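You operate a simulated robot arm through the tools that you are given. There is no shell and no other tool. Be economical: measure what you need, move in short steps, check, and stop when the job is done.

Carry out the task below with a simulated robot arm. There is one attempt and no reset: what you move stays moved.

## Task
Check Y 1 and Y 2 with the arch meter and cap the fuller block.
Fine: red cup on red terminal, meter back, short nothing; red cap on red, black on black, on the block with more volts.

The check looks at the end state, three seconds after you hand in, the way a careful person would. Anything else that was tipped, shoved, dropped, spilled or broken makes it a failure. Lids that push on must go on centred and level and be pressed home; caps that screw on are set level and turned clockwise until they are tight.

## Robot
A 7-joint arm with a two-finger parallel gripper, fixed in place. Base frame: the origin is at the foot of the arm, x ahead of it, y to its left, z up; the work surface is at about z = 0. Units: m, degrees, N and s.
With the tool pointing down near the work surface it reaches from about 0.22 to 0.58 m from the base axis. Its first joint turns from -66.0 to 66.0 degrees. Payload 2.5 kg.
Tool frame: the origin (TCP) lies between the finger pads and is the grasp point; the fingertips stand 0.023 m ahead of it; z points along the fingers, y is the line along which they close. Largest opening 0.094 m; finger width 0.038, thickness 0.01; the body of the gripper, 0.054 by 0.096 m, starts 0.039 m behind the TCP.
Orientation is that of the tool frame in the base frame, as [roll, pitch, yaw] about the fixed x, y, z axes, in that order (R = Rz(yaw) Ry(pitch) Rx(roll)). With the fingers straight down and closing along the base's y, the tool's x points along the base's -x, its y along +y and its z along -z.

## Interface
- The arm moves only by the tool move_arm. Its argument "rows" is a list of rows, each a list of 3 entries, a list of its own where there are three numbers: the shift along the base's x, y, z in units of 50 mm (1.0 is 50 mm), then the turn, a rotation vector about the base's x, y, z in units of 6 degrees (1.0 is 6 degrees), then the finger opening in m, from 0 to 0.094. In form: [[[x, y, z], [wx, wy, wz], fingers], ...]. A call has 1 to 20 rows; each row shifts and turns the commanded pose from where the row before left it. A call with a number of a shift or a turn outside -1 to 1 is refused whole. Each row takes 0.2 s and may step no farther than 0.05 m and 8.6 degrees from the row before; otherwise, or with a gripper value out of range, the whole call is refused. A pose out of reach is approached as far as the arm can. The call stops where the force on the tool passes 40 N (or 10 N more than at its start, if that is more) or the arm is blocked; 0.2 s more then pass. The fingers move at their own pace (about 0.108 m/s each) and stop on an object; they squeeze with about 44 N. The grip force told is the motor's: it shows also when the fingers shut on nothing. Time passes only in rows, and 0.2 s behind the last, so rows that do not move let the fingers close. It gives the time, the measured TCP pose, the force on the tool (base axes), the opening and the grip force at its end, in the units of the frame above (readings bear some noise), with the torque about the TCP (base axes, N m) and any sound that the robot's microphone picked up.
- Cameras (640 x 400 px; columns grow to the right, rows downward): "scene" is fixed at [0.1288, -0.4117, 0.5532]; the picture's right is [0.76, -0.65, 0.00], its down [-0.32, -0.38, -0.87] and it looks along [0.57, 0.66, -0.50] (base axes); focal length 311 px, centre (320, 200). "wrist" rides on the gripper at [0.086, 0.016, -0.075] in the tool frame; the picture's right is [-0.18, 0.98, 0.00], its down [-0.58, -0.11, -0.81] and it looks along [-0.79, -0.15, 0.59] (tool axes); focal length 243 px, centre (320, 200). There is no depth. A picture from a camera that has moved, and an enlarged one, comes with that camera's place and axes in the base frame and with its lens.
- capture(camera): a new picture of that camera. It takes no simulated time.
- enlarge(camera, box): a new picture of the part [left, top, right, bottom] of that camera's present view, enlarged. It takes no simulated time.
- finish_job(): hands the job in; it is judged then, once.

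Go step by step. Nothing tells you positions but the pictures and the camera data: compare them with the known pose of the tool, close in by small moves and look again before you grip or let go. The budget is 120 turns and 64 pictures, counting those below and the enlarged ones. Unless the task says otherwise, let go and move clear before handing in, and close with one line.

The tools are called after ">>>" as a command line: name --argument value ..., lists and objects as JSON in quotes. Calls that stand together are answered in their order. move_arm: Moves the arm, as the interface text tells. Its arguments: {"type":"object","properties":{"rows":{"type":"array","items":{"type":"array"}}},"required":["rows"]} The other tools are called the same way: capture (camera) takes a picture; enlarge (camera, box) takes an enlarged picture of a part of a camera's view; finish_job () hands the job in.

At the start:

```text
time_s: 0.0
eef_pos: [0.3806, 0.1839, 0.3592]
tool_rot: [179.9, 0.1, -179.9]
force: [-0.2, 0.2, -0.1]
torque: [0.01, -0.01, -0.01]
gripper_width: 0.0939
finger_force: 0.0
```

scene: 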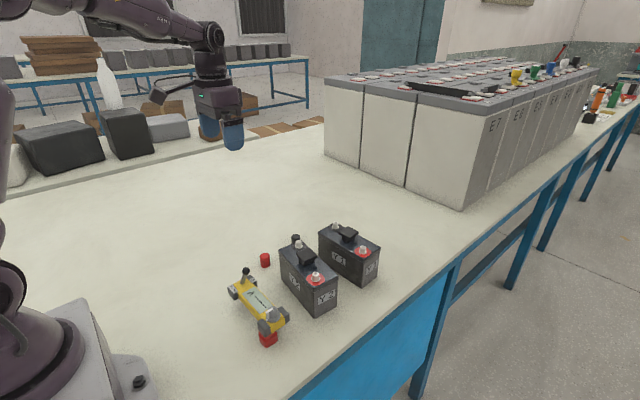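
wrist: 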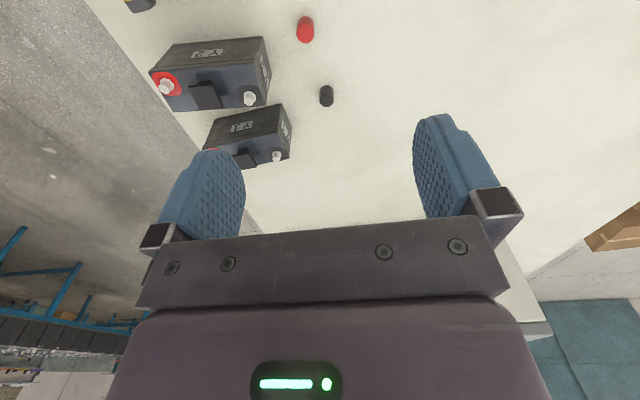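

I see two small batteries (Y 1, Y 2), a yellow meter, a red cap and a black cap. I'll look closer first.

>>> enlarge --camera "scene" --box '[210, 210, 400, 350]'

>>> enlarge --camera "wrist" --box '[100, 0, 360, 170]'

```text
2.86 times, centred on (305, 280) of scene
camera zoom: at [0.1288, -0.4117, 0.5532], right [0.76, -0.65, 0.0], down [-0.32, -0.38, -0.87], along [0.57, 0.66, -0.5], focal length 889 px, centre (363, -29)
```

zoom: 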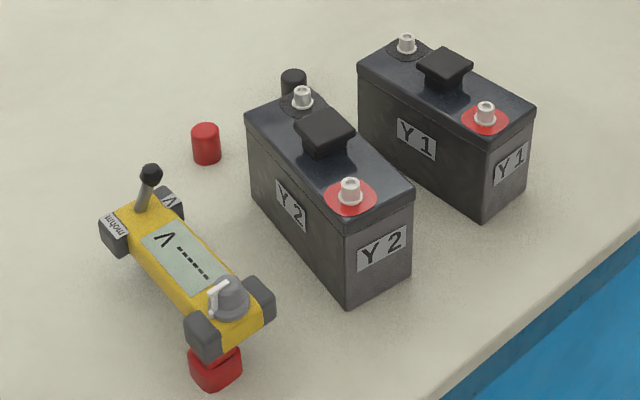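

```text
2.35 times, centred on (230, 85) of wrist
camera zoom: at [0.2932, 0.2009, 0.4333], right [0.18, 0.98, 0.0], down [0.58, -0.11, 0.81], along [0.79, -0.15, -0.59], focal length 571 px, centre (532, 471)
```

zoom: 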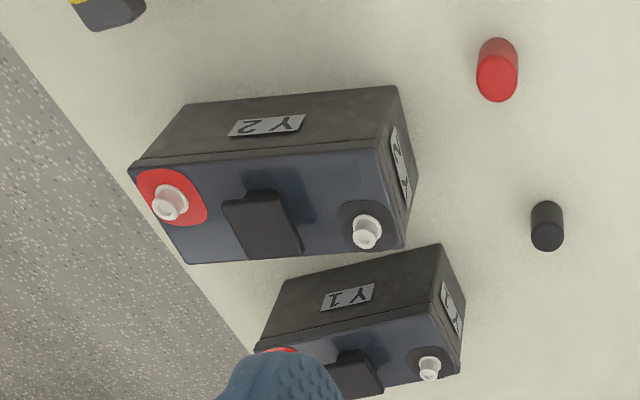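

Blocks are near (0.45,0.02) for Y2 and (0.59,0.02) for Y1; the meter stands near (0.33,0.01), along y. I'll move the wrist camera to view the meter.

>>> move_arm --rows '[[[-0.5, -0.65, -0.2], [0, 0, 0], 0.094], [[-0.5, -0.65, -0.2], [0, 0, 0], 0.094], [[-0.5, -0.65, -0.2], [0, 0, 0], 0.094], [[-0.5, -0.65, -0.2], [0, 0, 0], 0.094], [[-0.5, -0.65, -0.2], [0, 0, 0], 0.094]]'

>>> capture --camera "wrist"

```text
time_s: 1.2
eef_pos: [0.2572, 0.0253, 0.3093]
tool_rot: [-180.0, 0.1, -179.9]
force: [-0.2, 0.6, 0.4]
torque: [0.02, 0.0, 0.05]
gripper_width: 0.0941
finger_force: 0.0
```

```text
59 pictures are left
camera wrist: at [0.1705, 0.0412, 0.3832], right [0.18, 0.98, 0.0], down [0.58, -0.11, 0.81], along [0.79, -0.15, -0.59], focal length 243 px, centre (320, 200)
```

wrist: 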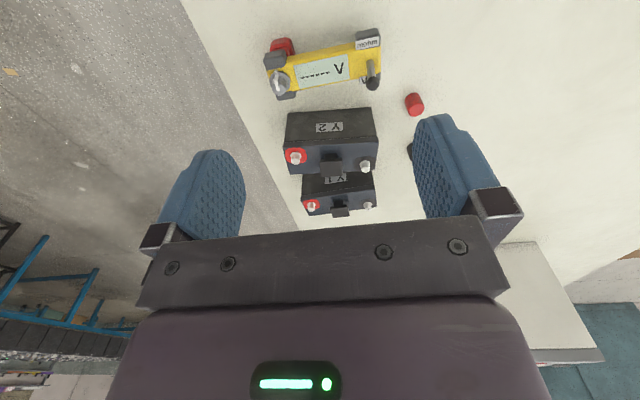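

>>> enlarge --camera "wrist" --box '[240, 20, 440, 220]'

>>> enlarge --camera "scene" --box '[220, 255, 300, 355]'

```text
2.00 times, centred on (340, 120) of wrist
camera zoom: at [0.1705, 0.0412, 0.3832], right [0.18, 0.98, 0.0], down [0.58, -0.11, 0.81], along [0.79, -0.15, -0.59], focal length 485 px, centre (280, 360)
```

zoom: 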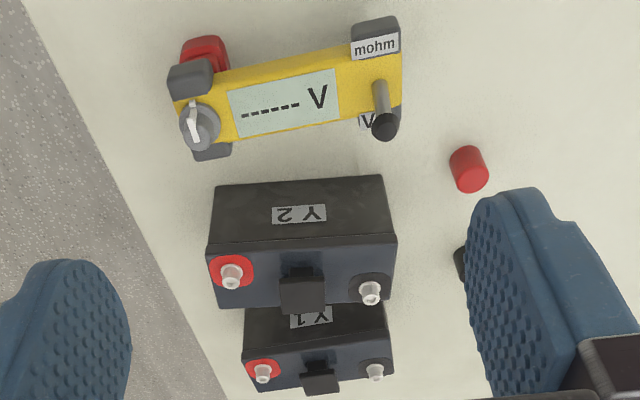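

```text
4.00 times, centred on (260, 305) of scene
camera zoom: at [0.1288, -0.4116, 0.5532], right [0.76, -0.65, 0.0], down [-0.32, -0.38, -0.87], along [0.57, 0.66, -0.5], focal length 1244 px, centre (560, -220)
```

zoom: 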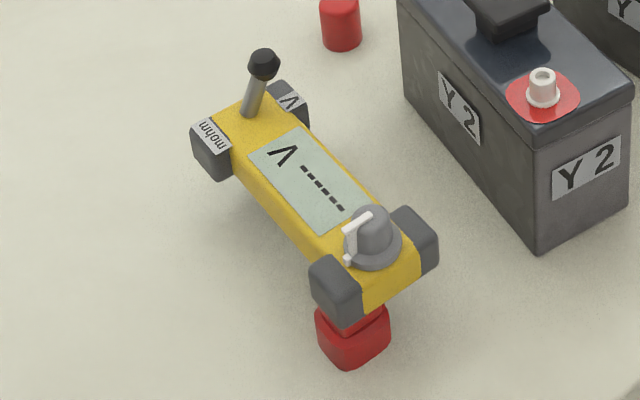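

The meter is in V mode, standing on its cups with the red cup on the -y side, matching the blocks' red side. I'll turn the gripper so that the fingers close along x, hovering over the meter's middle.

>>> move_arm --rows '[[[0.0933, -0.0093, -0.14], [0, 0, -1], 0.094], [[0.0933, -0.0093, -0.14], [0, 0, -1], 0.094], [[0.0933, -0.0093, -0.14], [0, 0, -1], 0.094], [[0.0933, -0.0093, -0.14], [0, 0, -1], 0.094], [[0.0933, -0.0093, -0.14], [0, 0, -1], 0.094], [[0.0933, -0.0093, -0.14], [0, 0, -1], 0.094], [[0.0933, -0.0093, -0.14], [0, 0, -1], 0.094], [[0.0933, -0.0093, -0.14], [0, 0, -1], 0.094], [[0.0933, -0.0093, -0.14], [0, 0, -1], 0.094], [[0.0933, -0.0093, -0.14], [0, 0, -1], 0.094], [[0.0933, -0.0093, -0.14], [0, 0, -1], 0.094], [[0.0933, -0.0093, -0.14], [0, 0, -1], 0.094], [[0.0933, -0.0093, -0.14], [0, 0, -1], 0.094], [[0.0933, -0.0093, -0.14], [0, 0, -1], 0.094], [[0.0933, -0.0093, -0.14], [0, 0, -1], 0.094]]'

>>> capture --camera "wrist"

>>> enlarge --camera "scene" --box '[180, 160, 400, 360]'

```text
time_s: 4.4
eef_pos: [0.3242, 0.0155, 0.2029]
tool_rot: [179.9, 0.1, 89.9]
force: [-0.9, -0.9, -0.3]
torque: [0.03, -0.04, -0.03]
gripper_width: 0.094
finger_force: 0.0
```

```text
56 pictures are left
camera wrist: at [0.3415, 0.102, 0.2769], right [0.98, -0.19, 0.0], down [-0.11, -0.58, 0.81], along [-0.15, -0.79, -0.59], focal length 243 px, centre (320, 200)
```

wrist: 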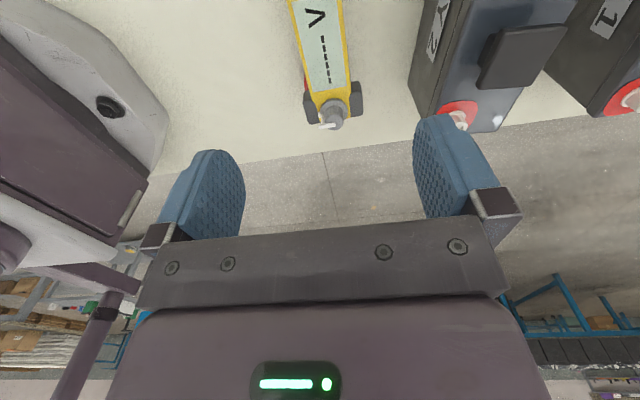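

```text
2.00 times, centred on (290, 260) of scene
camera zoom: at [0.1288, -0.4117, 0.5532], right [0.76, -0.65, 0.0], down [-0.32, -0.38, -0.87], along [0.57, 0.66, -0.5], focal length 622 px, centre (380, 80)
```

zoom: 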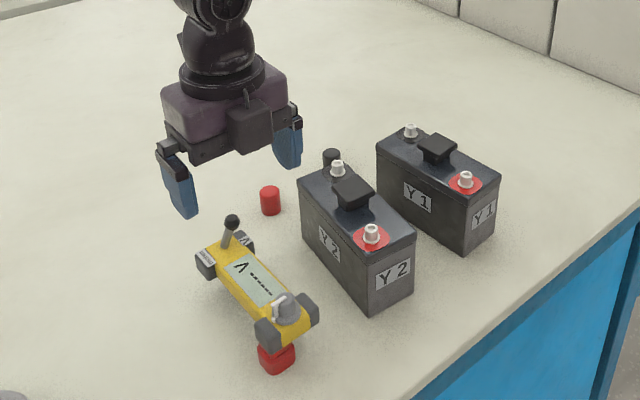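

The scene camera agrees with the known fingertip position. Next I'll step toward +y and take an end-on look at the meter's legs.

>>> move_arm --rows '[[[0, 0.8, -0.3], [0, 0, 0], 0.094], [[0, 0.8, -0.3], [0, 0, 0], 0.094], [[0, 0.8, -0.3], [0, 0, 0], 0.094], [[0, 0.8, -0.3], [0, 0, 0], 0.094]]'

>>> enlarge --camera "wrist" --box '[220, 0, 520, 190]'

```text
time_s: 5.4
eef_pos: [0.3235, 0.1759, 0.1422]
tool_rot: [180.0, 0.2, 90.0]
force: [-1.0, 0.0, -0.3]
torque: [0.0, 0.01, 0.0]
gripper_width: 0.0939
finger_force: 0.1
```

```text
2.11 times, centred on (370, 95) of wrist
camera zoom: at [0.3401, 0.2629, 0.2169], right [0.98, -0.18, 0.0], down [-0.11, -0.58, 0.81], along [-0.15, -0.79, -0.59], focal length 511 px, centre (215, 421)
```

zoom: 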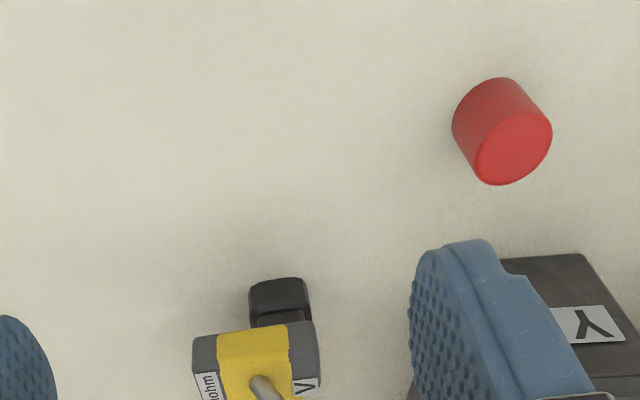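

The cups look skewed relative to the bar, so I'll take the full wrist picture from a bit farther back.

>>> move_arm --rows '[[[0, 0.8, -0.6], [0, 0, 0], 0.094], [[0, 0.8, -0.5], [0, 0, 0], 0.094]]'

>>> enlarge --camera "wrist" --box '[200, 0, 520, 200]'

>>> enlarge --camera "scene" --box '[220, 250, 300, 350]'

```text
time_s: 6.0
eef_pos: [0.3237, 0.2539, 0.088]
tool_rot: [179.9, 0.1, 90.0]
force: [-0.8, 0.4, 0.3]
torque: [-0.01, 0.0, 0.0]
gripper_width: 0.0941
finger_force: 0.0
```

```text
2.00 times, centred on (360, 100) of wrist
camera zoom: at [0.3409, 0.341, 0.1627], right [0.98, -0.18, 0.0], down [-0.11, -0.58, 0.81], along [-0.15, -0.79, -0.59], focal length 485 px, centre (240, 400)
```

zoom: 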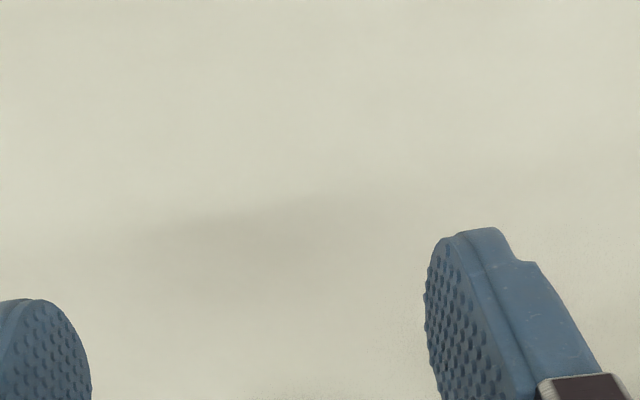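

```text
4.00 times, centred on (260, 300) of scene
camera zoom: at [0.1288, -0.4117, 0.5532], right [0.76, -0.65, 0.0], down [-0.32, -0.38, -0.87], along [0.57, 0.66, -0.5], focal length 1244 px, centre (560, -200)
```

zoom: 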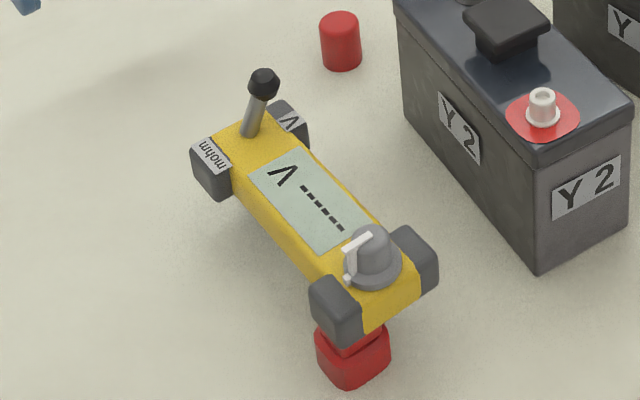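

>>> enlarge --camera "wrist" --box '[200, 100, 440, 250]'

```text
2.67 times, centred on (320, 175) of wrist
camera zoom: at [0.3409, 0.341, 0.1627], right [0.98, -0.18, 0.0], down [-0.11, -0.58, 0.81], along [-0.15, -0.79, -0.59], focal length 647 px, centre (320, 267)
```

zoom: 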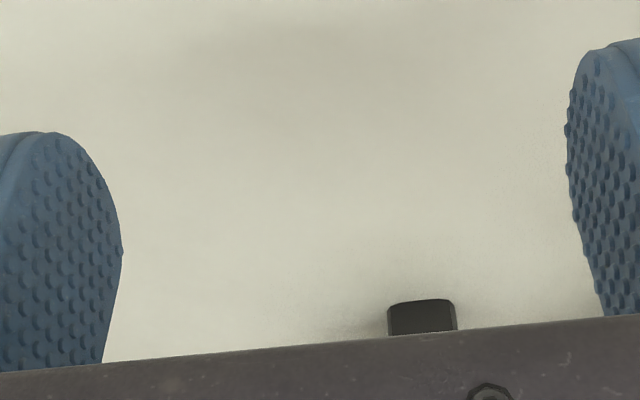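

Cups: red near (0.312,-0.039), black near (0.341,0.072), skewed about 15° to the bar; bar top at z 0.06 with its middle at (0.327,0.018). I'll go over it and down around the bar.

>>> move_arm --rows '[[[0, 0, 0.6], [0, 0, 0.22], 0.094], [[0, 0, 0.6], [0, 0, 0], 0.094], [[0.011, -0.787, 0], [0, 0, 0], 0.094], [[0.011, -0.787, 0], [0, 0, 0], 0.094], [[0.011, -0.787, 0], [0, 0, 0], 0.094], [[0.011, -0.787, 0], [0, 0, 0], 0.094], [[0.011, -0.787, 0], [0, 0, 0], 0.094], [[0.011, -0.787, 0], [0, 0, 0], 0.094], [[0, 0, -0.5], [0, 0, 0], 0.094], [[0, 0, -0.4], [0, 0, 0], 0.094], [[0, 0, 0], [0, 0, 0], 0.094]]'

>>> enlarge --camera "scene" --box '[200, 210, 360, 350]'

>>> enlarge --camera "wrist" --box '[140, 0, 520, 220]'

```text
time_s: 8.4
eef_pos: [0.3312, 0.0191, 0.1019]
tool_rot: [179.9, 0.1, 91.3]
force: [0.2, 0.1, 0.9]
torque: [-0.03, 0.04, 0.0]
gripper_width: 0.094
finger_force: 0.0
```

```text
2.86 times, centred on (280, 280) of scene
camera zoom: at [0.1288, -0.4117, 0.5532], right [0.76, -0.65, 0.0], down [-0.32, -0.38, -0.87], along [0.57, 0.66, -0.5], focal length 889 px, centre (434, -29)
```

zoom: 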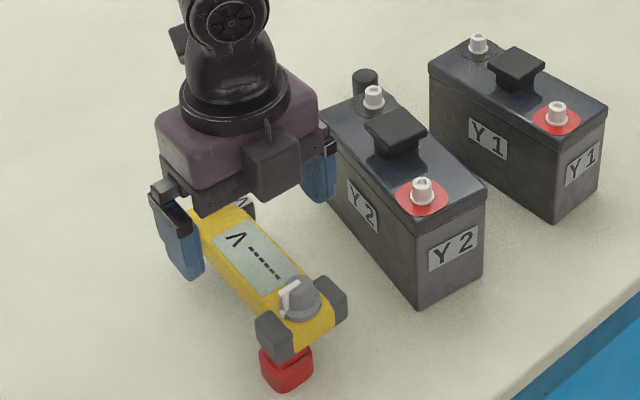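

```text
1.68 times, centred on (330, 110) of wrist
camera zoom: at [0.3449, 0.1047, 0.1764], right [0.99, -0.16, 0.0], down [-0.1, -0.58, 0.81], along [-0.13, -0.8, -0.59], focal length 409 px, centre (303, 352)
```

zoom: 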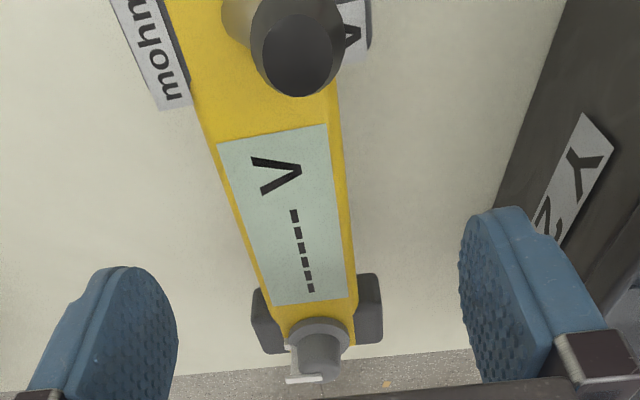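

The gripper straddles the bar well. I'll descend and close.

>>> move_arm --rows '[[[-0.04, 0, -0.4], [0, 0, 0], 0.094], [[0, 0, -0.42], [0, 0, 0], 0.094], [[0, 0, 0], [0, 0, 0], 0.094]]'

>>> enlarge --camera "scene" --box '[200, 210, 360, 350]'

```text
time_s: 9.2
eef_pos: [0.3267, 0.0201, 0.0604]
tool_rot: [180.0, 0.1, 91.4]
force: [0.2, -0.1, -0.5]
torque: [0.05, 0.0, -0.01]
gripper_width: 0.0939
finger_force: 0.1
```

```text
2.86 times, centred on (280, 280) of scene
camera zoom: at [0.1288, -0.4117, 0.5532], right [0.76, -0.65, 0.0], down [-0.32, -0.38, -0.87], along [0.57, 0.66, -0.5], focal length 889 px, centre (434, -29)
```

zoom: 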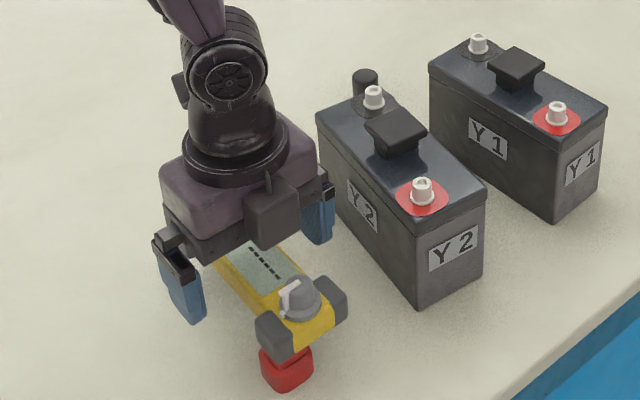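

>>> move_arm --rows '[[[0, 0, 0], [0, 0, 0], 0.0], [[0, 0, 0], [0, 0, 0], 0.0], [[0, 0, 0], [0, 0, 0], 0.0], [[0, 0, 0], [0, 0, 0], 0.0]]'

>>> move_arm --rows '[[[0, 0, 0.4], [0, 0, 0], 0.0], [[0, 0, 0.6], [0, 0, 0], 0.0], [[0, 0, 0.8], [0, 0, 0], 0.0], [[0, 0, 0.4], [0, 0, 0], 0.0]]'

>>> enlarge --camera "scene" --box '[200, 170, 400, 330]'

```text
time_s: 10.2
eef_pos: [0.3278, 0.019, 0.0616]
tool_rot: [-180.0, 0.1, 91.5]
force: [0.6, 0.4, -0.7]
torque: [0.12, -0.01, -0.02]
gripper_width: 0.0395
finger_force: 44.4
```

```text
time_s: 11.2
eef_pos: [0.3276, 0.0167, 0.1729]
tool_rot: [-179.9, 0.0, 91.5]
force: [0.6, 0.4, -3.5]
torque: [-0.03, 0.02, 0.0]
gripper_width: 0.04
finger_force: 44.3
```

```text
2.50 times, centred on (300, 250) of scene
camera zoom: at [0.1288, -0.4117, 0.5532], right [0.76, -0.65, 0.0], down [-0.32, -0.38, -0.87], along [0.57, 0.66, -0.5], focal length 778 px, centre (370, 75)
```

zoom: 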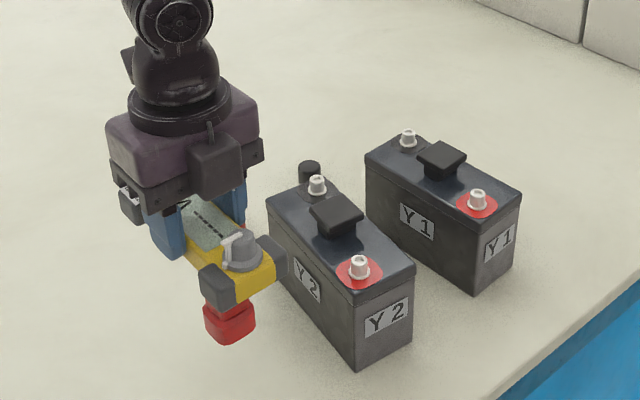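

The meter is held and lifted. I need better terminal measurements, so I'll zoom in on both blocks.

>>> enlarge --camera "scene" --box '[270, 220, 350, 320]'

>>> enlarge --camera "scene" --box '[310, 210, 390, 300]'

```text
4.00 times, centred on (310, 270) of scene
camera zoom: at [0.1288, -0.4117, 0.5532], right [0.76, -0.65, 0.0], down [-0.32, -0.38, -0.87], along [0.57, 0.66, -0.5], focal length 1244 px, centre (360, -80)
```

zoom: 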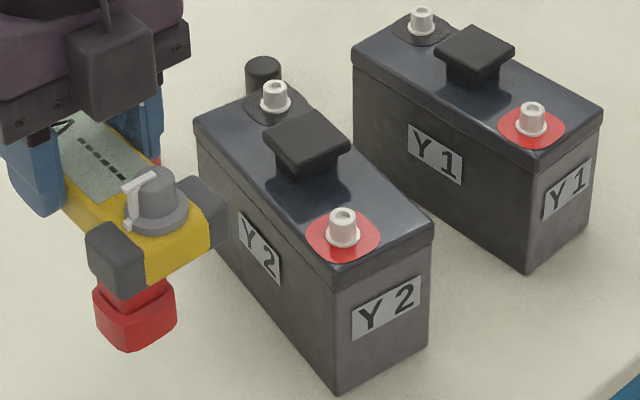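

```text
4.44 times, centred on (350, 255) of scene
camera zoom: at [0.1288, -0.4117, 0.5532], right [0.76, -0.65, 0.0], down [-0.32, -0.38, -0.87], along [0.57, 0.66, -0.5], focal length 1382 px, centre (187, -44)
```

zoom: 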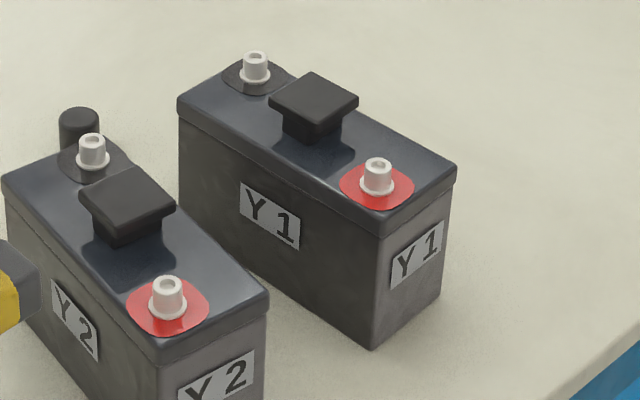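

Refined: Y2's red terminal is at (0.433,-0.041), black at (0.473,0.069), tops at z about 0.105. I'll carry the meter over Y2, turned -5°, and check alignment before lowering.

>>> move_arm --rows '[[[0.2, -0.02, 0.3], [0, 0, -0.23], 0.0], [[0.6, -0.02, 0.1], [0, 0, -0.2], 0.0], [[0.7, -0.02, 0], [0, 0, -0.2], 0.0], [[0.7, -0.02, 0], [0, 0, -0.2], 0.0], [[0.32, -0.01, 0], [0, 0, 0], 0.0], [[0, 0, 0], [0, 0, 0], 0.0]]'

>>> enlarge --camera "scene" --box '[250, 200, 360, 300]'

>>> capture --camera "wrist"

```text
time_s: 12.6
eef_pos: [0.4524, 0.0121, 0.1928]
tool_rot: [179.9, 0.2, 86.5]
force: [1.4, 0.1, -3.0]
torque: [0.03, -0.01, -0.04]
gripper_width: 0.0395
finger_force: 44.9
```

```text
4.00 times, centred on (305, 250) of scene
camera zoom: at [0.1288, -0.4117, 0.5532], right [0.76, -0.65, 0.0], down [-0.32, -0.38, -0.87], along [0.57, 0.66, -0.5], focal length 1244 px, centre (380, 0)
```

zoom: 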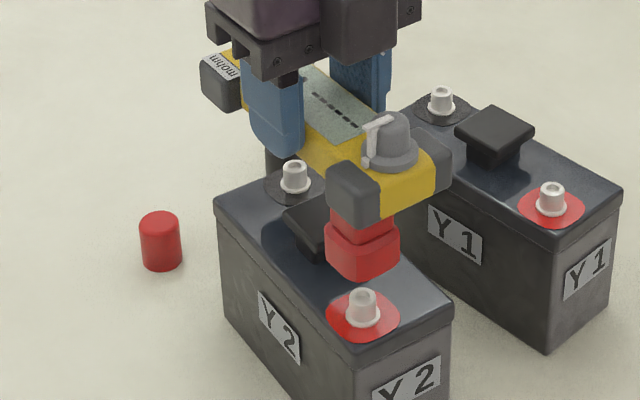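

```text
43 pictures are left
camera wrist: at [0.4737, 0.0974, 0.2672], right [0.97, -0.25, 0.0], down [-0.15, -0.57, 0.81], along [-0.2, -0.78, -0.59], focal length 243 px, centre (320, 200)
```

wrist: 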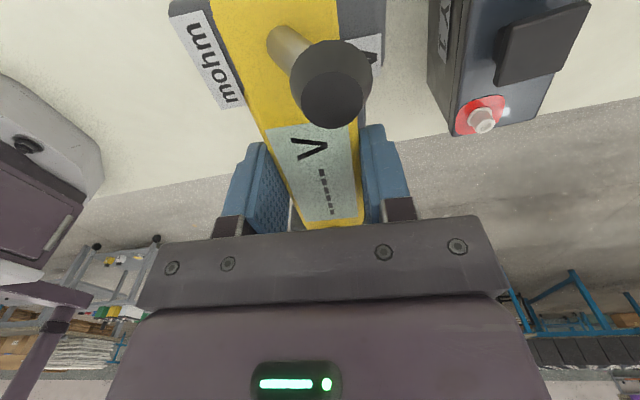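

The red cup sits right above the red terminal along the drop line. I'll lower until the cup rims are near the terminal tops and look again.

>>> move_arm --rows '[[[0, 0, -0.2], [0, 0, 0], 0.0], [[0, 0, -0.16], [0, 0, 0], 0.0], [[0, 0, -0.08], [0, 0, 0], 0.0], [[0, 0, 0], [0, 0, 0], 0.0]]'

>>> enlarge --camera "scene" --box '[260, 220, 350, 310]'

```text
time_s: 13.6
eef_pos: [0.4522, 0.014, 0.1715]
tool_rot: [180.0, 0.1, 86.5]
force: [0.5, 0.0, -2.9]
torque: [0.02, 0.02, -0.03]
gripper_width: 0.04
finger_force: 44.5
```

```text
4.44 times, centred on (305, 265) of scene
camera zoom: at [0.1288, -0.4117, 0.5532], right [0.76, -0.65, 0.0], down [-0.32, -0.38, -0.87], along [0.57, 0.66, -0.5], focal length 1382 px, centre (387, -89)
```

zoom: 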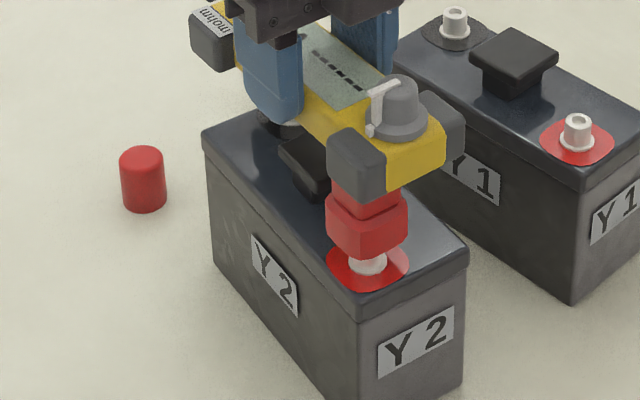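

Alignment holds, so I'll lower gently.

>>> move_arm --rows '[[[0, 0, -0.08], [0, 0, 0], 0.0], [[0, 0, -0.08], [0, 0, 0], 0.0], [[0, 0, -0.08], [0, 0, 0], 0.0], [[0, 0, 0], [0, 0, 0], 0.0]]'

>>> enlarge --camera "scene" --box '[260, 220, 350, 310]'

```text
time_s: 14.6
eef_pos: [0.4523, 0.0137, 0.1593]
tool_rot: [-180.0, 0.1, 86.5]
force: [-1.7, -7.1, -1.3]
torque: [-0.3, 0.06, -0.08]
gripper_width: 0.0396
finger_force: 44.1
```

```text
4.44 times, centred on (305, 265) of scene
camera zoom: at [0.1288, -0.4117, 0.5532], right [0.76, -0.65, 0.0], down [-0.32, -0.38, -0.87], along [0.57, 0.66, -0.5], focal length 1382 px, centre (387, -89)
```

zoom: 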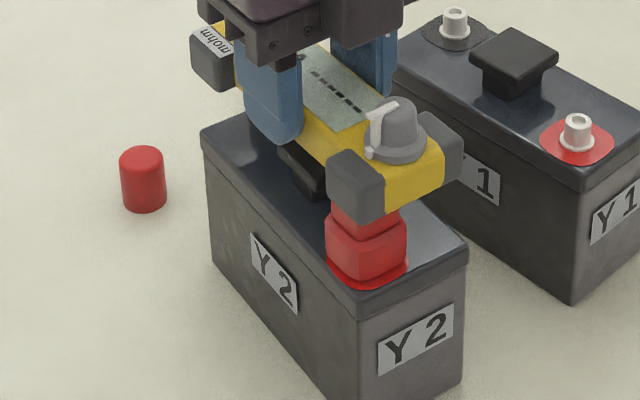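

There is a side force of about -7 N in y, so I'll shift 2 mm to -y and continue down.

>>> move_arm --rows '[[[0, -0.04, 0], [0, 0, 0], 0.0], [[0, 0, -0.05], [0, 0, 0], 0.0], [[0, 0, 0], [0, 0, 0], 0.0]]'

```text
time_s: 15.4
eef_pos: [0.4517, 0.0122, 0.1566]
tool_rot: [180.0, 0.1, 86.4]
force: [-0.2, -0.1, -2.7]
torque: [0.01, 0.01, -0.03]
gripper_width: 0.0396
finger_force: 43.8
```

Side force is gone. I'll keep lowering until it seats.

>>> move_arm --rows '[[[0, 0, -0.06], [0, 0, 0], 0.0], [[0, 0, -0.06], [0, 0, 0], 0.0], [[0, 0, 0], [0, 0, 0], 0.0]]'

>>> enlarge --camera "scene" --box '[260, 220, 350, 310]'

```text
time_s: 16.0
eef_pos: [0.4543, 0.0122, 0.1565]
tool_rot: [179.6, -0.1, 86.4]
force: [-1.6, 0.1, 3.2]
torque: [-0.03, 0.12, -0.05]
gripper_width: 0.0398
finger_force: 43.9
stopped in row 2: the force on the tool passed its limit at 43 N (the readings are from after the stop); the commanded pose is now the measured one
```

```text
4.44 times, centred on (305, 265) of scene
camera zoom: at [0.1288, -0.4117, 0.5532], right [0.76, -0.65, 0.0], down [-0.32, -0.38, -0.87], along [0.57, 0.66, -0.5], focal length 1382 px, centre (387, -89)
```

zoom: 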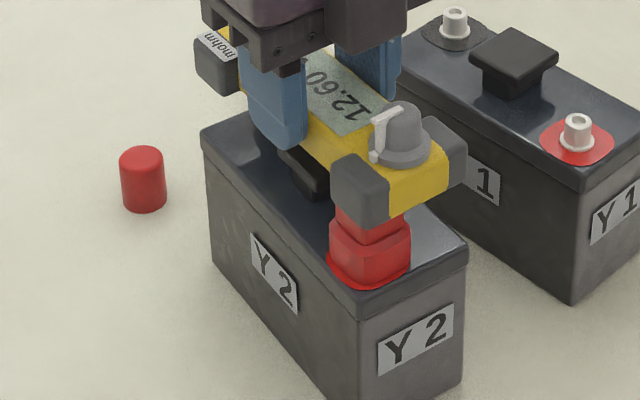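

The display came alive. I'll read it with the wrist camera.

>>> enlarge --camera "wrist" --box '[220, 80, 420, 240]'

>>> enlarge --camera "scene" --box '[290, 220, 330, 250]'

```text
2.50 times, centred on (320, 160) of wrist
camera zoom: at [0.4742, 0.0969, 0.2311], right [0.97, -0.25, 0.01], down [-0.15, -0.57, 0.81], along [-0.19, -0.78, -0.59], focal length 606 px, centre (320, 300)
```

zoom: 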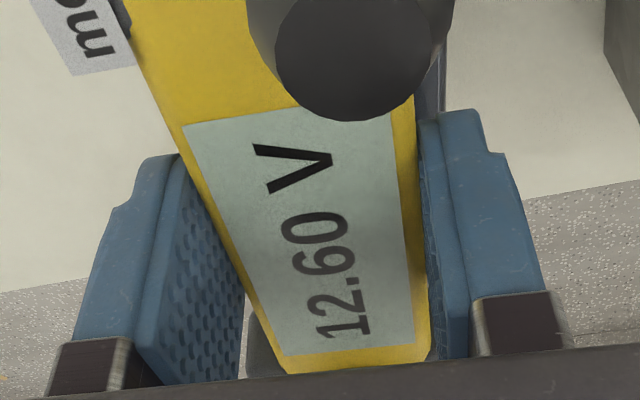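

```text
13.33 times, centred on (310, 235) of scene
camera zoom: at [0.1288, -0.4117, 0.5532], right [0.76, -0.65, 0.0], down [-0.32, -0.38, -0.87], along [0.57, 0.66, -0.5], focal length 4148 px, centre (453, -267)
```

zoom: 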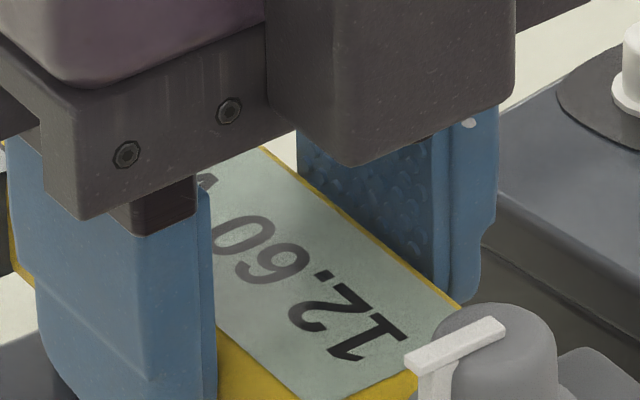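

>>> move_arm --rows '[[[0, 0, 0], [0, 0, 0], 0.0], [[0, 0, 0], [0, 0, 0], 0.0], [[0, 0, 0], [0, 0, 0], 0.0], [[0, 0, 0], [0, 0, 0], 0.0], [[0, 0, 0], [0, 0, 0], 0.0], [[0, 0, 0], [0, 0, 0], 0.0], [[0, 0, 0], [0, 0, 0], 0.0], [[0, 0, 0], [0, 0, 0], 0.0]]'

>>> enlarge --camera "wrist" --box '[220, 80, 420, 240]'

```text
time_s: 17.8
eef_pos: [0.4539, 0.0129, 0.1551]
tool_rot: [179.6, 0.1, 86.4]
force: [-4.8, -0.2, 10.2]
torque: [-0.1, 0.31, -0.02]
gripper_width: 0.0398
finger_force: 44.4
```

```text
2.50 times, centred on (320, 160) of wrist
camera zoom: at [0.4743, 0.0969, 0.2311], right [0.97, -0.25, 0.01], down [-0.15, -0.57, 0.81], along [-0.19, -0.78, -0.59], focal length 606 px, centre (320, 300)
```

zoom: 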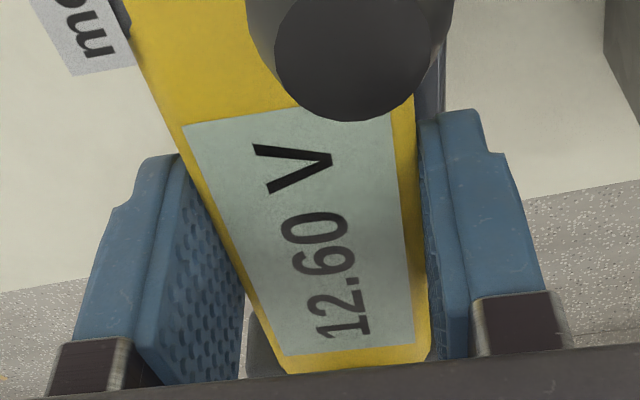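

Y2 reads a steady 12.60 V. I'll lift off and carry the meter over Y1, whose terminals are near (0.574,-0.043) and (0.592,0.070), turned +10°.

>>> move_arm --rows '[[[0, 0, 0.3], [0.0667, 0, 0], 0.0], [[0, 0, 0.5], [0, 0, 0], 0.0], [[0, 0, 0.2], [0, 0, 0.4], 0.0], [[0.5, 0, 0], [0, 0, 0.4], 0.0], [[0.7, 0, 0], [0, 0, 0.5], 0.0], [[0.7, 0, 0], [0, 0, 0.4], 0.0], [[0.64, 0, 0], [0, 0, 0], 0.0], [[0, 0, 0], [0, 0, 0], 0.0]]'

>>> enlarge --camera "scene" --box '[290, 180, 400, 280]'

```text
time_s: 19.6
eef_pos: [0.5823, 0.0104, 0.2048]
tool_rot: [179.7, -0.4, 96.5]
force: [-0.7, -0.7, -3.0]
torque: [0.0, 0.0, -0.01]
gripper_width: 0.0401
finger_force: 44.4
```

```text
4.00 times, centred on (345, 230) of scene
camera zoom: at [0.1288, -0.4117, 0.5532], right [0.76, -0.65, 0.0], down [-0.32, -0.38, -0.87], along [0.57, 0.66, -0.5], focal length 1244 px, centre (220, 80)
```

zoom: 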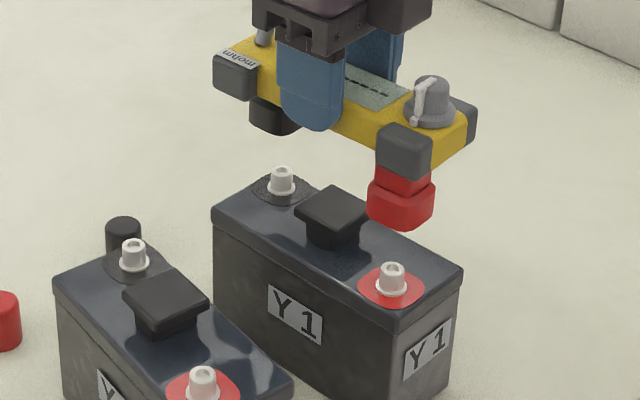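

The pose is in reach. I'll zoom in on the cup and terminals for alignment.

>>> enlarge --camera "scene" --box '[340, 210, 400, 260]'

>>> enlarge --camera "scene" --box '[330, 170, 400, 225]'

```text
8.00 times, centred on (370, 235) of scene
camera zoom: at [0.1288, -0.4117, 0.5532], right [0.76, -0.65, 0.0], down [-0.32, -0.38, -0.87], along [0.57, 0.66, -0.5], focal length 2488 px, centre (-80, -80)
```

zoom: 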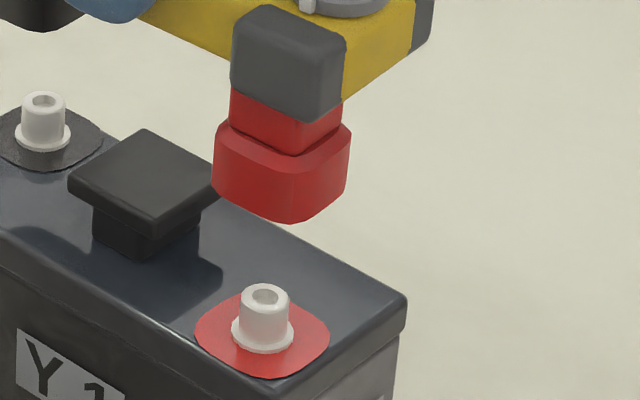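

```text
7.27 times, centred on (365, 198) of scene
camera zoom: at [0.1288, -0.4117, 0.5532], right [0.76, -0.65, 0.0], down [-0.32, -0.38, -0.87], along [0.57, 0.66, -0.5], focal length 2262 px, centre (-7, 218)
```

zoom: 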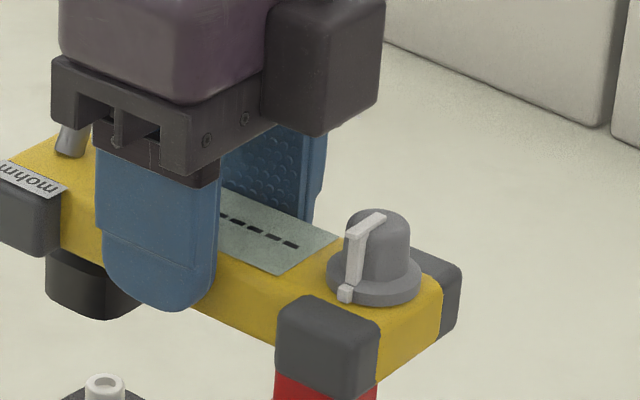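

Alignment is within about 2 mm. I'll nudge and lower to the terminal tops.

>>> move_arm --rows '[[[0.03, -0.01, -0.2], [0.05, 0.06, 0], 0.0], [[0, 0, -0.3], [0, 0, 0], 0.0], [[0, 0, -0.2], [0, 0, 0], 0.0], [[0, 0, 0], [0, 0, 0], 0.0]]'

>>> enlarge --camera "scene" --box '[310, 200, 390, 260]'

```text
time_s: 20.6
eef_pos: [0.5828, 0.0104, 0.1693]
tool_rot: [179.8, -0.8, 96.5]
force: [0.5, -0.4, -2.4]
torque: [0.01, 0.01, 0.0]
gripper_width: 0.0397
finger_force: 44.0
```

```text
6.67 times, centred on (350, 230) of scene
camera zoom: at [0.1288, -0.4117, 0.5532], right [0.76, -0.65, 0.0], down [-0.32, -0.38, -0.87], along [0.57, 0.66, -0.5], focal length 2074 px, centre (120, 0)
```

zoom: 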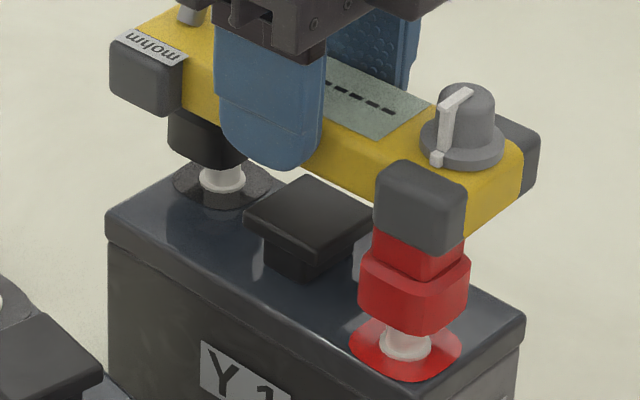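

Red is aligned; black seems about 3 mm off, so I'll rotate -1.2°, level the tool and check again.

>>> move_arm --rows '[[[0.02, -0.02, 0], [-0.13, 0, -0.2], 0.0], [[0, 0, -0.04], [0, 0, 0], 0.0], [[0, 0, 0], [0, 0, 0], 0.0]]'

>>> enlarge --camera "scene" --box '[310, 200, 390, 260]'

```text
time_s: 21.4
eef_pos: [0.5829, 0.0102, 0.1692]
tool_rot: [180.0, 0.0, 95.4]
force: [-0.1, -0.9, -3.4]
torque: [-0.01, -0.01, -0.01]
gripper_width: 0.0399
finger_force: 43.9
```

```text
6.67 times, centred on (350, 230) of scene
camera zoom: at [0.1288, -0.4117, 0.5532], right [0.76, -0.65, 0.0], down [-0.32, -0.38, -0.87], along [0.57, 0.66, -0.5], focal length 2074 px, centre (120, 0)
```

zoom: 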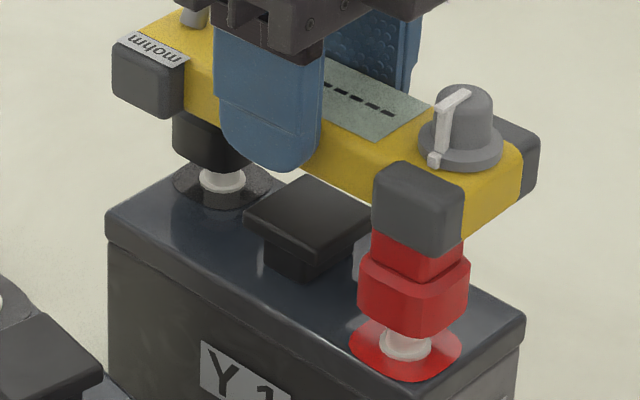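

Both cups look aligned. I'll lower gently.

>>> move_arm --rows '[[[0, 0, -0.08], [0, 0, 0], 0.0], [[0, 0, -0.08], [0, 0, 0], 0.0], [[0, 0, -0.06], [0, 0, 0], 0.0], [[0, 0, 0], [0, 0, 0], 0.0]]'

```text
time_s: 22.4
eef_pos: [0.5812, 0.0106, 0.1577]
tool_rot: [180.0, 0.1, 95.3]
force: [0.6, 0.3, -3.2]
torque: [-0.01, 0.01, 0.0]
gripper_width: 0.0396
finger_force: 43.9
```

>>> move_arm --rows '[[[0, 0, -0.04], [0, 0, 0], 0.0], [[0, 0, -0.03], [0, 0, 0], 0.0], [[0, 0, -0.02], [0, 0, 0], 0.0], [[0, 0, 0], [0, 0, 0], 0.0], [[0, 0, 0], [0, 0, 0], 0.0]]'

>>> enlarge --camera "wrist" --box '[220, 80, 420, 240]'

>>> enlarge --camera "scene" --box '[310, 200, 390, 260]'

```text
time_s: 23.6
eef_pos: [0.5834, 0.0099, 0.1559]
tool_rot: [179.7, -0.1, 95.5]
force: [-16.1, 2.1, 32.9]
torque: [0.39, 0.76, -0.26]
gripper_width: 0.0397
finger_force: 43.9
```

```text
2.50 times, centred on (320, 160) of wrist
camera zoom: at [0.5908, 0.0976, 0.231], right [1.0, -0.09, 0.0], down [-0.06, -0.59, 0.81], along [-0.07, -0.8, -0.59], focal length 606 px, centre (320, 300)
```

zoom: 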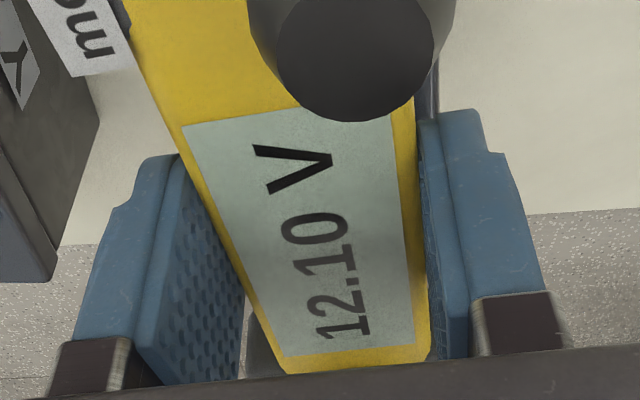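

```text
6.67 times, centred on (350, 230) of scene
camera zoom: at [0.1286, -0.4117, 0.5532], right [0.76, -0.65, 0.0], down [-0.32, -0.38, -0.87], along [0.57, 0.66, -0.5], focal length 2074 px, centre (120, 0)
```

zoom: 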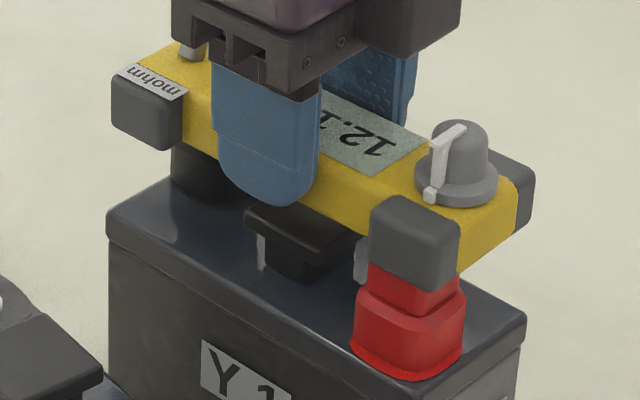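

Y1 reads 12.10 V, so Y2 (12.60 V) is the fuller block. I'll lift and carry the meter back over its original spot.

>>> move_arm --rows '[[[0, 0, 0.2], [0, 0, 0], 0.0], [[0, 0, 0.4], [0, 0, 0], 0.0], [[0, 0, 0.4], [0, 0, 0], 0.0], [[-0.6, 0, 0], [0, 0, 0], 0.0], [[-0.9, 0, 0], [0, 0, -0.2], 0.0], [[-0.9, 0.06, 0], [0, 0, -0.2], 0.0], [[-0.9, 0.06, 0], [0, 0, -0.28], 0.0], [[-0.9, 0.04, 0], [0, 0, 0], 0.0], [[-0.9, 0, 0], [0, 0, 0], 0.0], [[0, 0, 0], [0, 0, 0], 0.0], [[0, 0, 0], [0, 0, 0], 0.0]]'

>>> enlarge --camera "scene" --box '[200, 170, 400, 330]'

```text
time_s: 26.0
eef_pos: [0.3306, 0.0198, 0.2035]
tool_rot: [-180.0, 0.1, 91.3]
force: [-0.2, -0.7, -3.4]
torque: [-0.02, 0.01, -0.01]
gripper_width: 0.0397
finger_force: 44.4
```

```text
2.50 times, centred on (300, 250) of scene
camera zoom: at [0.1288, -0.4117, 0.5532], right [0.76, -0.65, 0.0], down [-0.32, -0.38, -0.87], along [0.57, 0.66, -0.5], focal length 778 px, centre (370, 75)
```

zoom: 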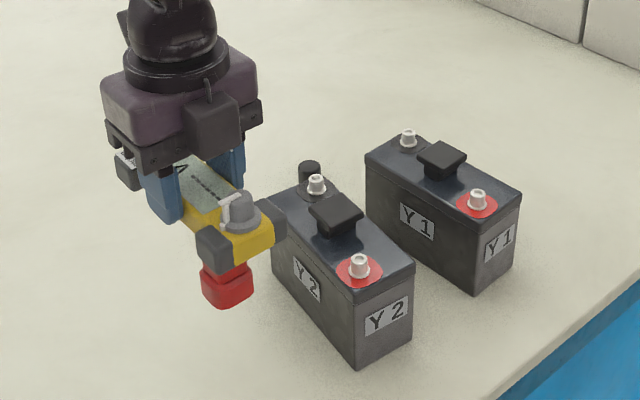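

Blocks are unchanged. I'll lower the meter to where it stood.

>>> move_arm --rows '[[[-0.05, -0.01, -0.8], [0, 0, 0], 0.0], [[0, 0, -0.8], [0, 0, 0], 0.0], [[0, 0, -0.6], [0, 0, 0], 0.0], [[0, 0, -0.4], [0, 0, 0], 0.0], [[0, 0, 0], [0, 0, 0], 0.0]]'

```text
time_s: 27.2
eef_pos: [0.3265, 0.018, 0.0742]
tool_rot: [-179.9, 0.0, 91.3]
force: [0.2, 0.7, -2.4]
torque: [-0.02, 0.02, 0.04]
gripper_width: 0.0396
finger_force: 43.5
```

>>> move_arm --rows '[[[0, 0, -0.1], [0, 0, 0], 0.0], [[0, 0, -0.06], [0, 0, 0], 0.0], [[0, 0, -0.04], [0, 0, 0], 0.0], [[0, 0, 0], [0, 0, 0], 0.0]]'

>>> enlarge --camera "scene" --box '[220, 250, 300, 350]'

```text
time_s: 28.2
eef_pos: [0.3254, 0.0186, 0.0621]
tool_rot: [-180.0, 0.0, 91.3]
force: [-0.4, 0.2, -3.2]
torque: [0.0, 0.0, -0.01]
gripper_width: 0.0397
finger_force: 44.1
```

```text
4.00 times, centred on (260, 300) of scene
camera zoom: at [0.1288, -0.4117, 0.5532], right [0.76, -0.65, 0.0], down [-0.32, -0.38, -0.87], along [0.57, 0.66, -0.5], focal length 1244 px, centre (560, -200)
```

zoom: 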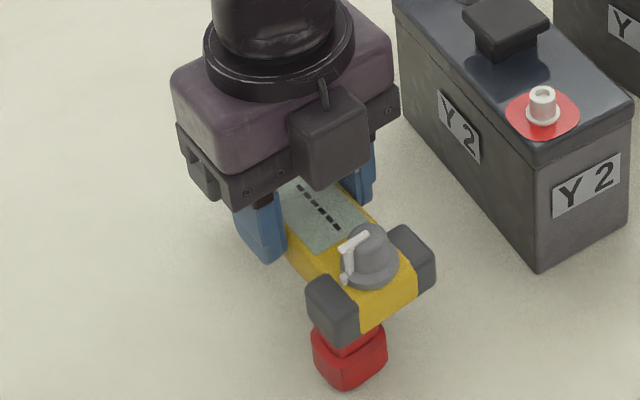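

>>> move_arm --rows '[[[0.03, 0, -0.02], [0, 0, 0], 0.0], [[0, 0, -0.02], [0, 0, 0], 0.0], [[0, 0, 0], [0, 0, 0], 0.0]]'

```text
time_s: 29.0
eef_pos: [0.3264, 0.0184, 0.0615]
tool_rot: [-179.9, -0.1, 91.3]
force: [0.2, -0.1, -2.6]
torque: [0.01, -0.03, 0.02]
gripper_width: 0.0399
finger_force: 44.4
```

>>> move_arm --rows '[[[0, 0, -0.02], [0, 0, 0], 0.0], [[0, 0, -0.02], [0, 0, 0], 0.0], [[0, 0, 0], [0, 0, 0], 0.0]]'

```text
time_s: 29.7
eef_pos: [0.3257, 0.0177, 0.0607]
tool_rot: [179.9, -0.1, 91.3]
force: [-1.6, -1.2, 3.3]
torque: [-0.12, -0.01, 0.0]
gripper_width: 0.0395
finger_force: 44.3
stopped in row 3: the force on the tool passed its limit at 43 N (the readings are from after the stop); the commanded pose is now the measured one
```

It's on the table. I'll release and rise.

>>> move_arm --rows '[[[0, 0, 0], [0, 0, 0], 0.06], [[0, 0, 0], [0, 0, 0], 0.08], [[0, 0, 0], [0, 0, 0], 0.08], [[0, 0, 0.5], [0, 0, 0], 0.08], [[0, 0, 0.8], [0, 0, 0], 0.08], [[0, 0, 0.8], [0, 0, 0], 0.08], [[0, 0, 0.4], [0, 0, 0], 0.08]]'

>>> enlarge --camera "scene" --box '[210, 210, 350, 350]'

```text
time_s: 31.3
eef_pos: [0.3269, 0.0179, 0.1858]
tool_rot: [180.0, 0.0, 91.1]
force: [0.7, 0.8, 0.0]
torque: [0.01, 0.0, -0.01]
gripper_width: 0.0799
finger_force: 0.1
```

```text
2.86 times, centred on (280, 280) of scene
camera zoom: at [0.1288, -0.4117, 0.5532], right [0.76, -0.65, 0.0], down [-0.32, -0.38, -0.87], along [0.57, 0.66, -0.5], focal length 889 px, centre (434, -29)
```

zoom: 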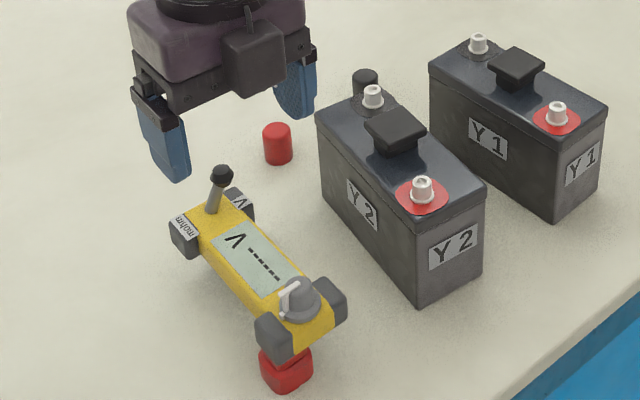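

The meter is back on its spot. Next the caps: red near (0.429,0.156), black near (0.538,0.170). I'll look at them and at Y2's terminals closely.

>>> enlarge --camera "scene" --box '[250, 220, 330, 270]'

>>> capture --camera "wrist"

```text
8.00 times, centred on (290, 245) of scene
camera zoom: at [0.1288, -0.4117, 0.5532], right [0.76, -0.65, 0.0], down [-0.32, -0.38, -0.87], along [0.57, 0.66, -0.5], focal length 2488 px, centre (560, -160)
```

zoom: 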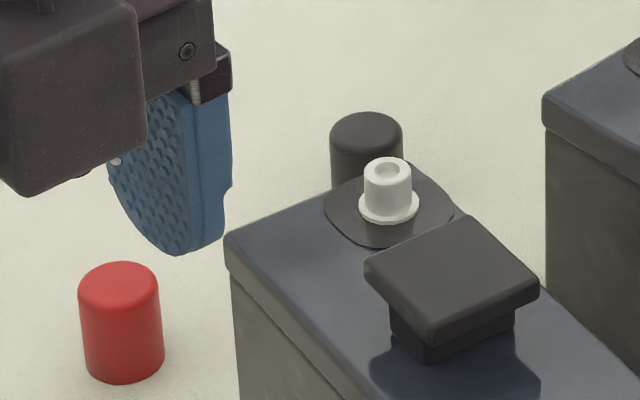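

```text
25 pictures are left
camera wrist: at [0.3413, 0.1039, 0.2611], right [0.99, -0.16, 0.0], down [-0.1, -0.58, 0.81], along [-0.13, -0.8, -0.59], focal length 243 px, centre (320, 200)
```

wrist: 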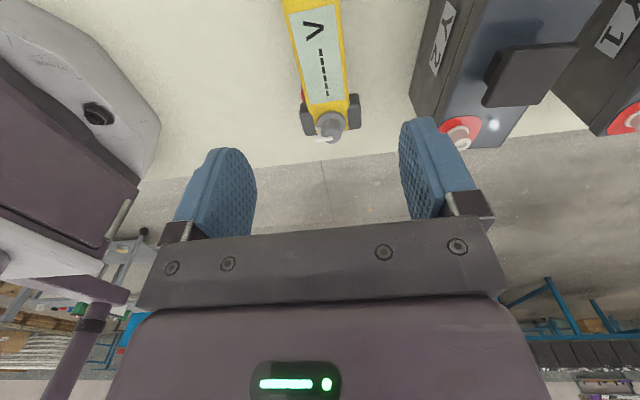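

The posts are smooth, so these are push-on caps. I'll go above the red cap.

>>> move_arm --rows '[[[0.505, 0.685, 0], [0, 0, 0], 0.06], [[0.505, 0.685, 0], [0, 0, 0], 0.06], [[0.505, 0.685, 0], [0, 0, 0], 0.06], [[0.505, 0.685, 0], [0, 0, 0], 0.06], [[0, 0, -0.9], [0, 0, 0], 0.06], [[0, 0, -0.9], [0, 0, 0], 0.06], [[0, 0, 0], [0, 0, 0], 0.06]]'

>>> enlarge --camera "scene" --box '[230, 200, 310, 280]'

```text
time_s: 32.9
eef_pos: [0.4255, 0.1557, 0.0905]
tool_rot: [-180.0, 0.0, 91.2]
force: [0.1, 0.0, 0.0]
torque: [-0.02, -0.01, -0.02]
gripper_width: 0.0603
finger_force: 0.0
```

```text
5.00 times, centred on (270, 240) of scene
camera zoom: at [0.1288, -0.4117, 0.5532], right [0.76, -0.65, 0.0], down [-0.32, -0.38, -0.87], along [0.57, 0.66, -0.5], focal length 1555 px, centre (570, 0)
```

zoom: 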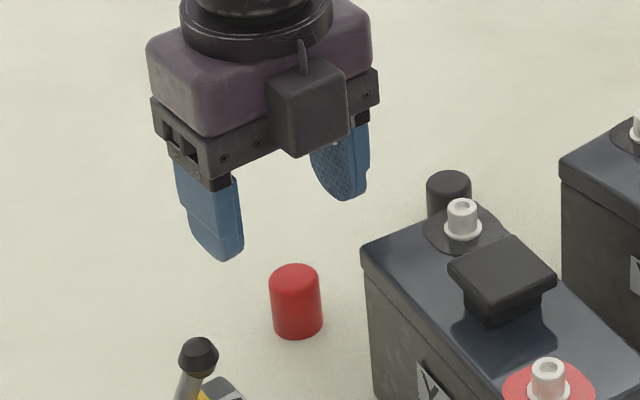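

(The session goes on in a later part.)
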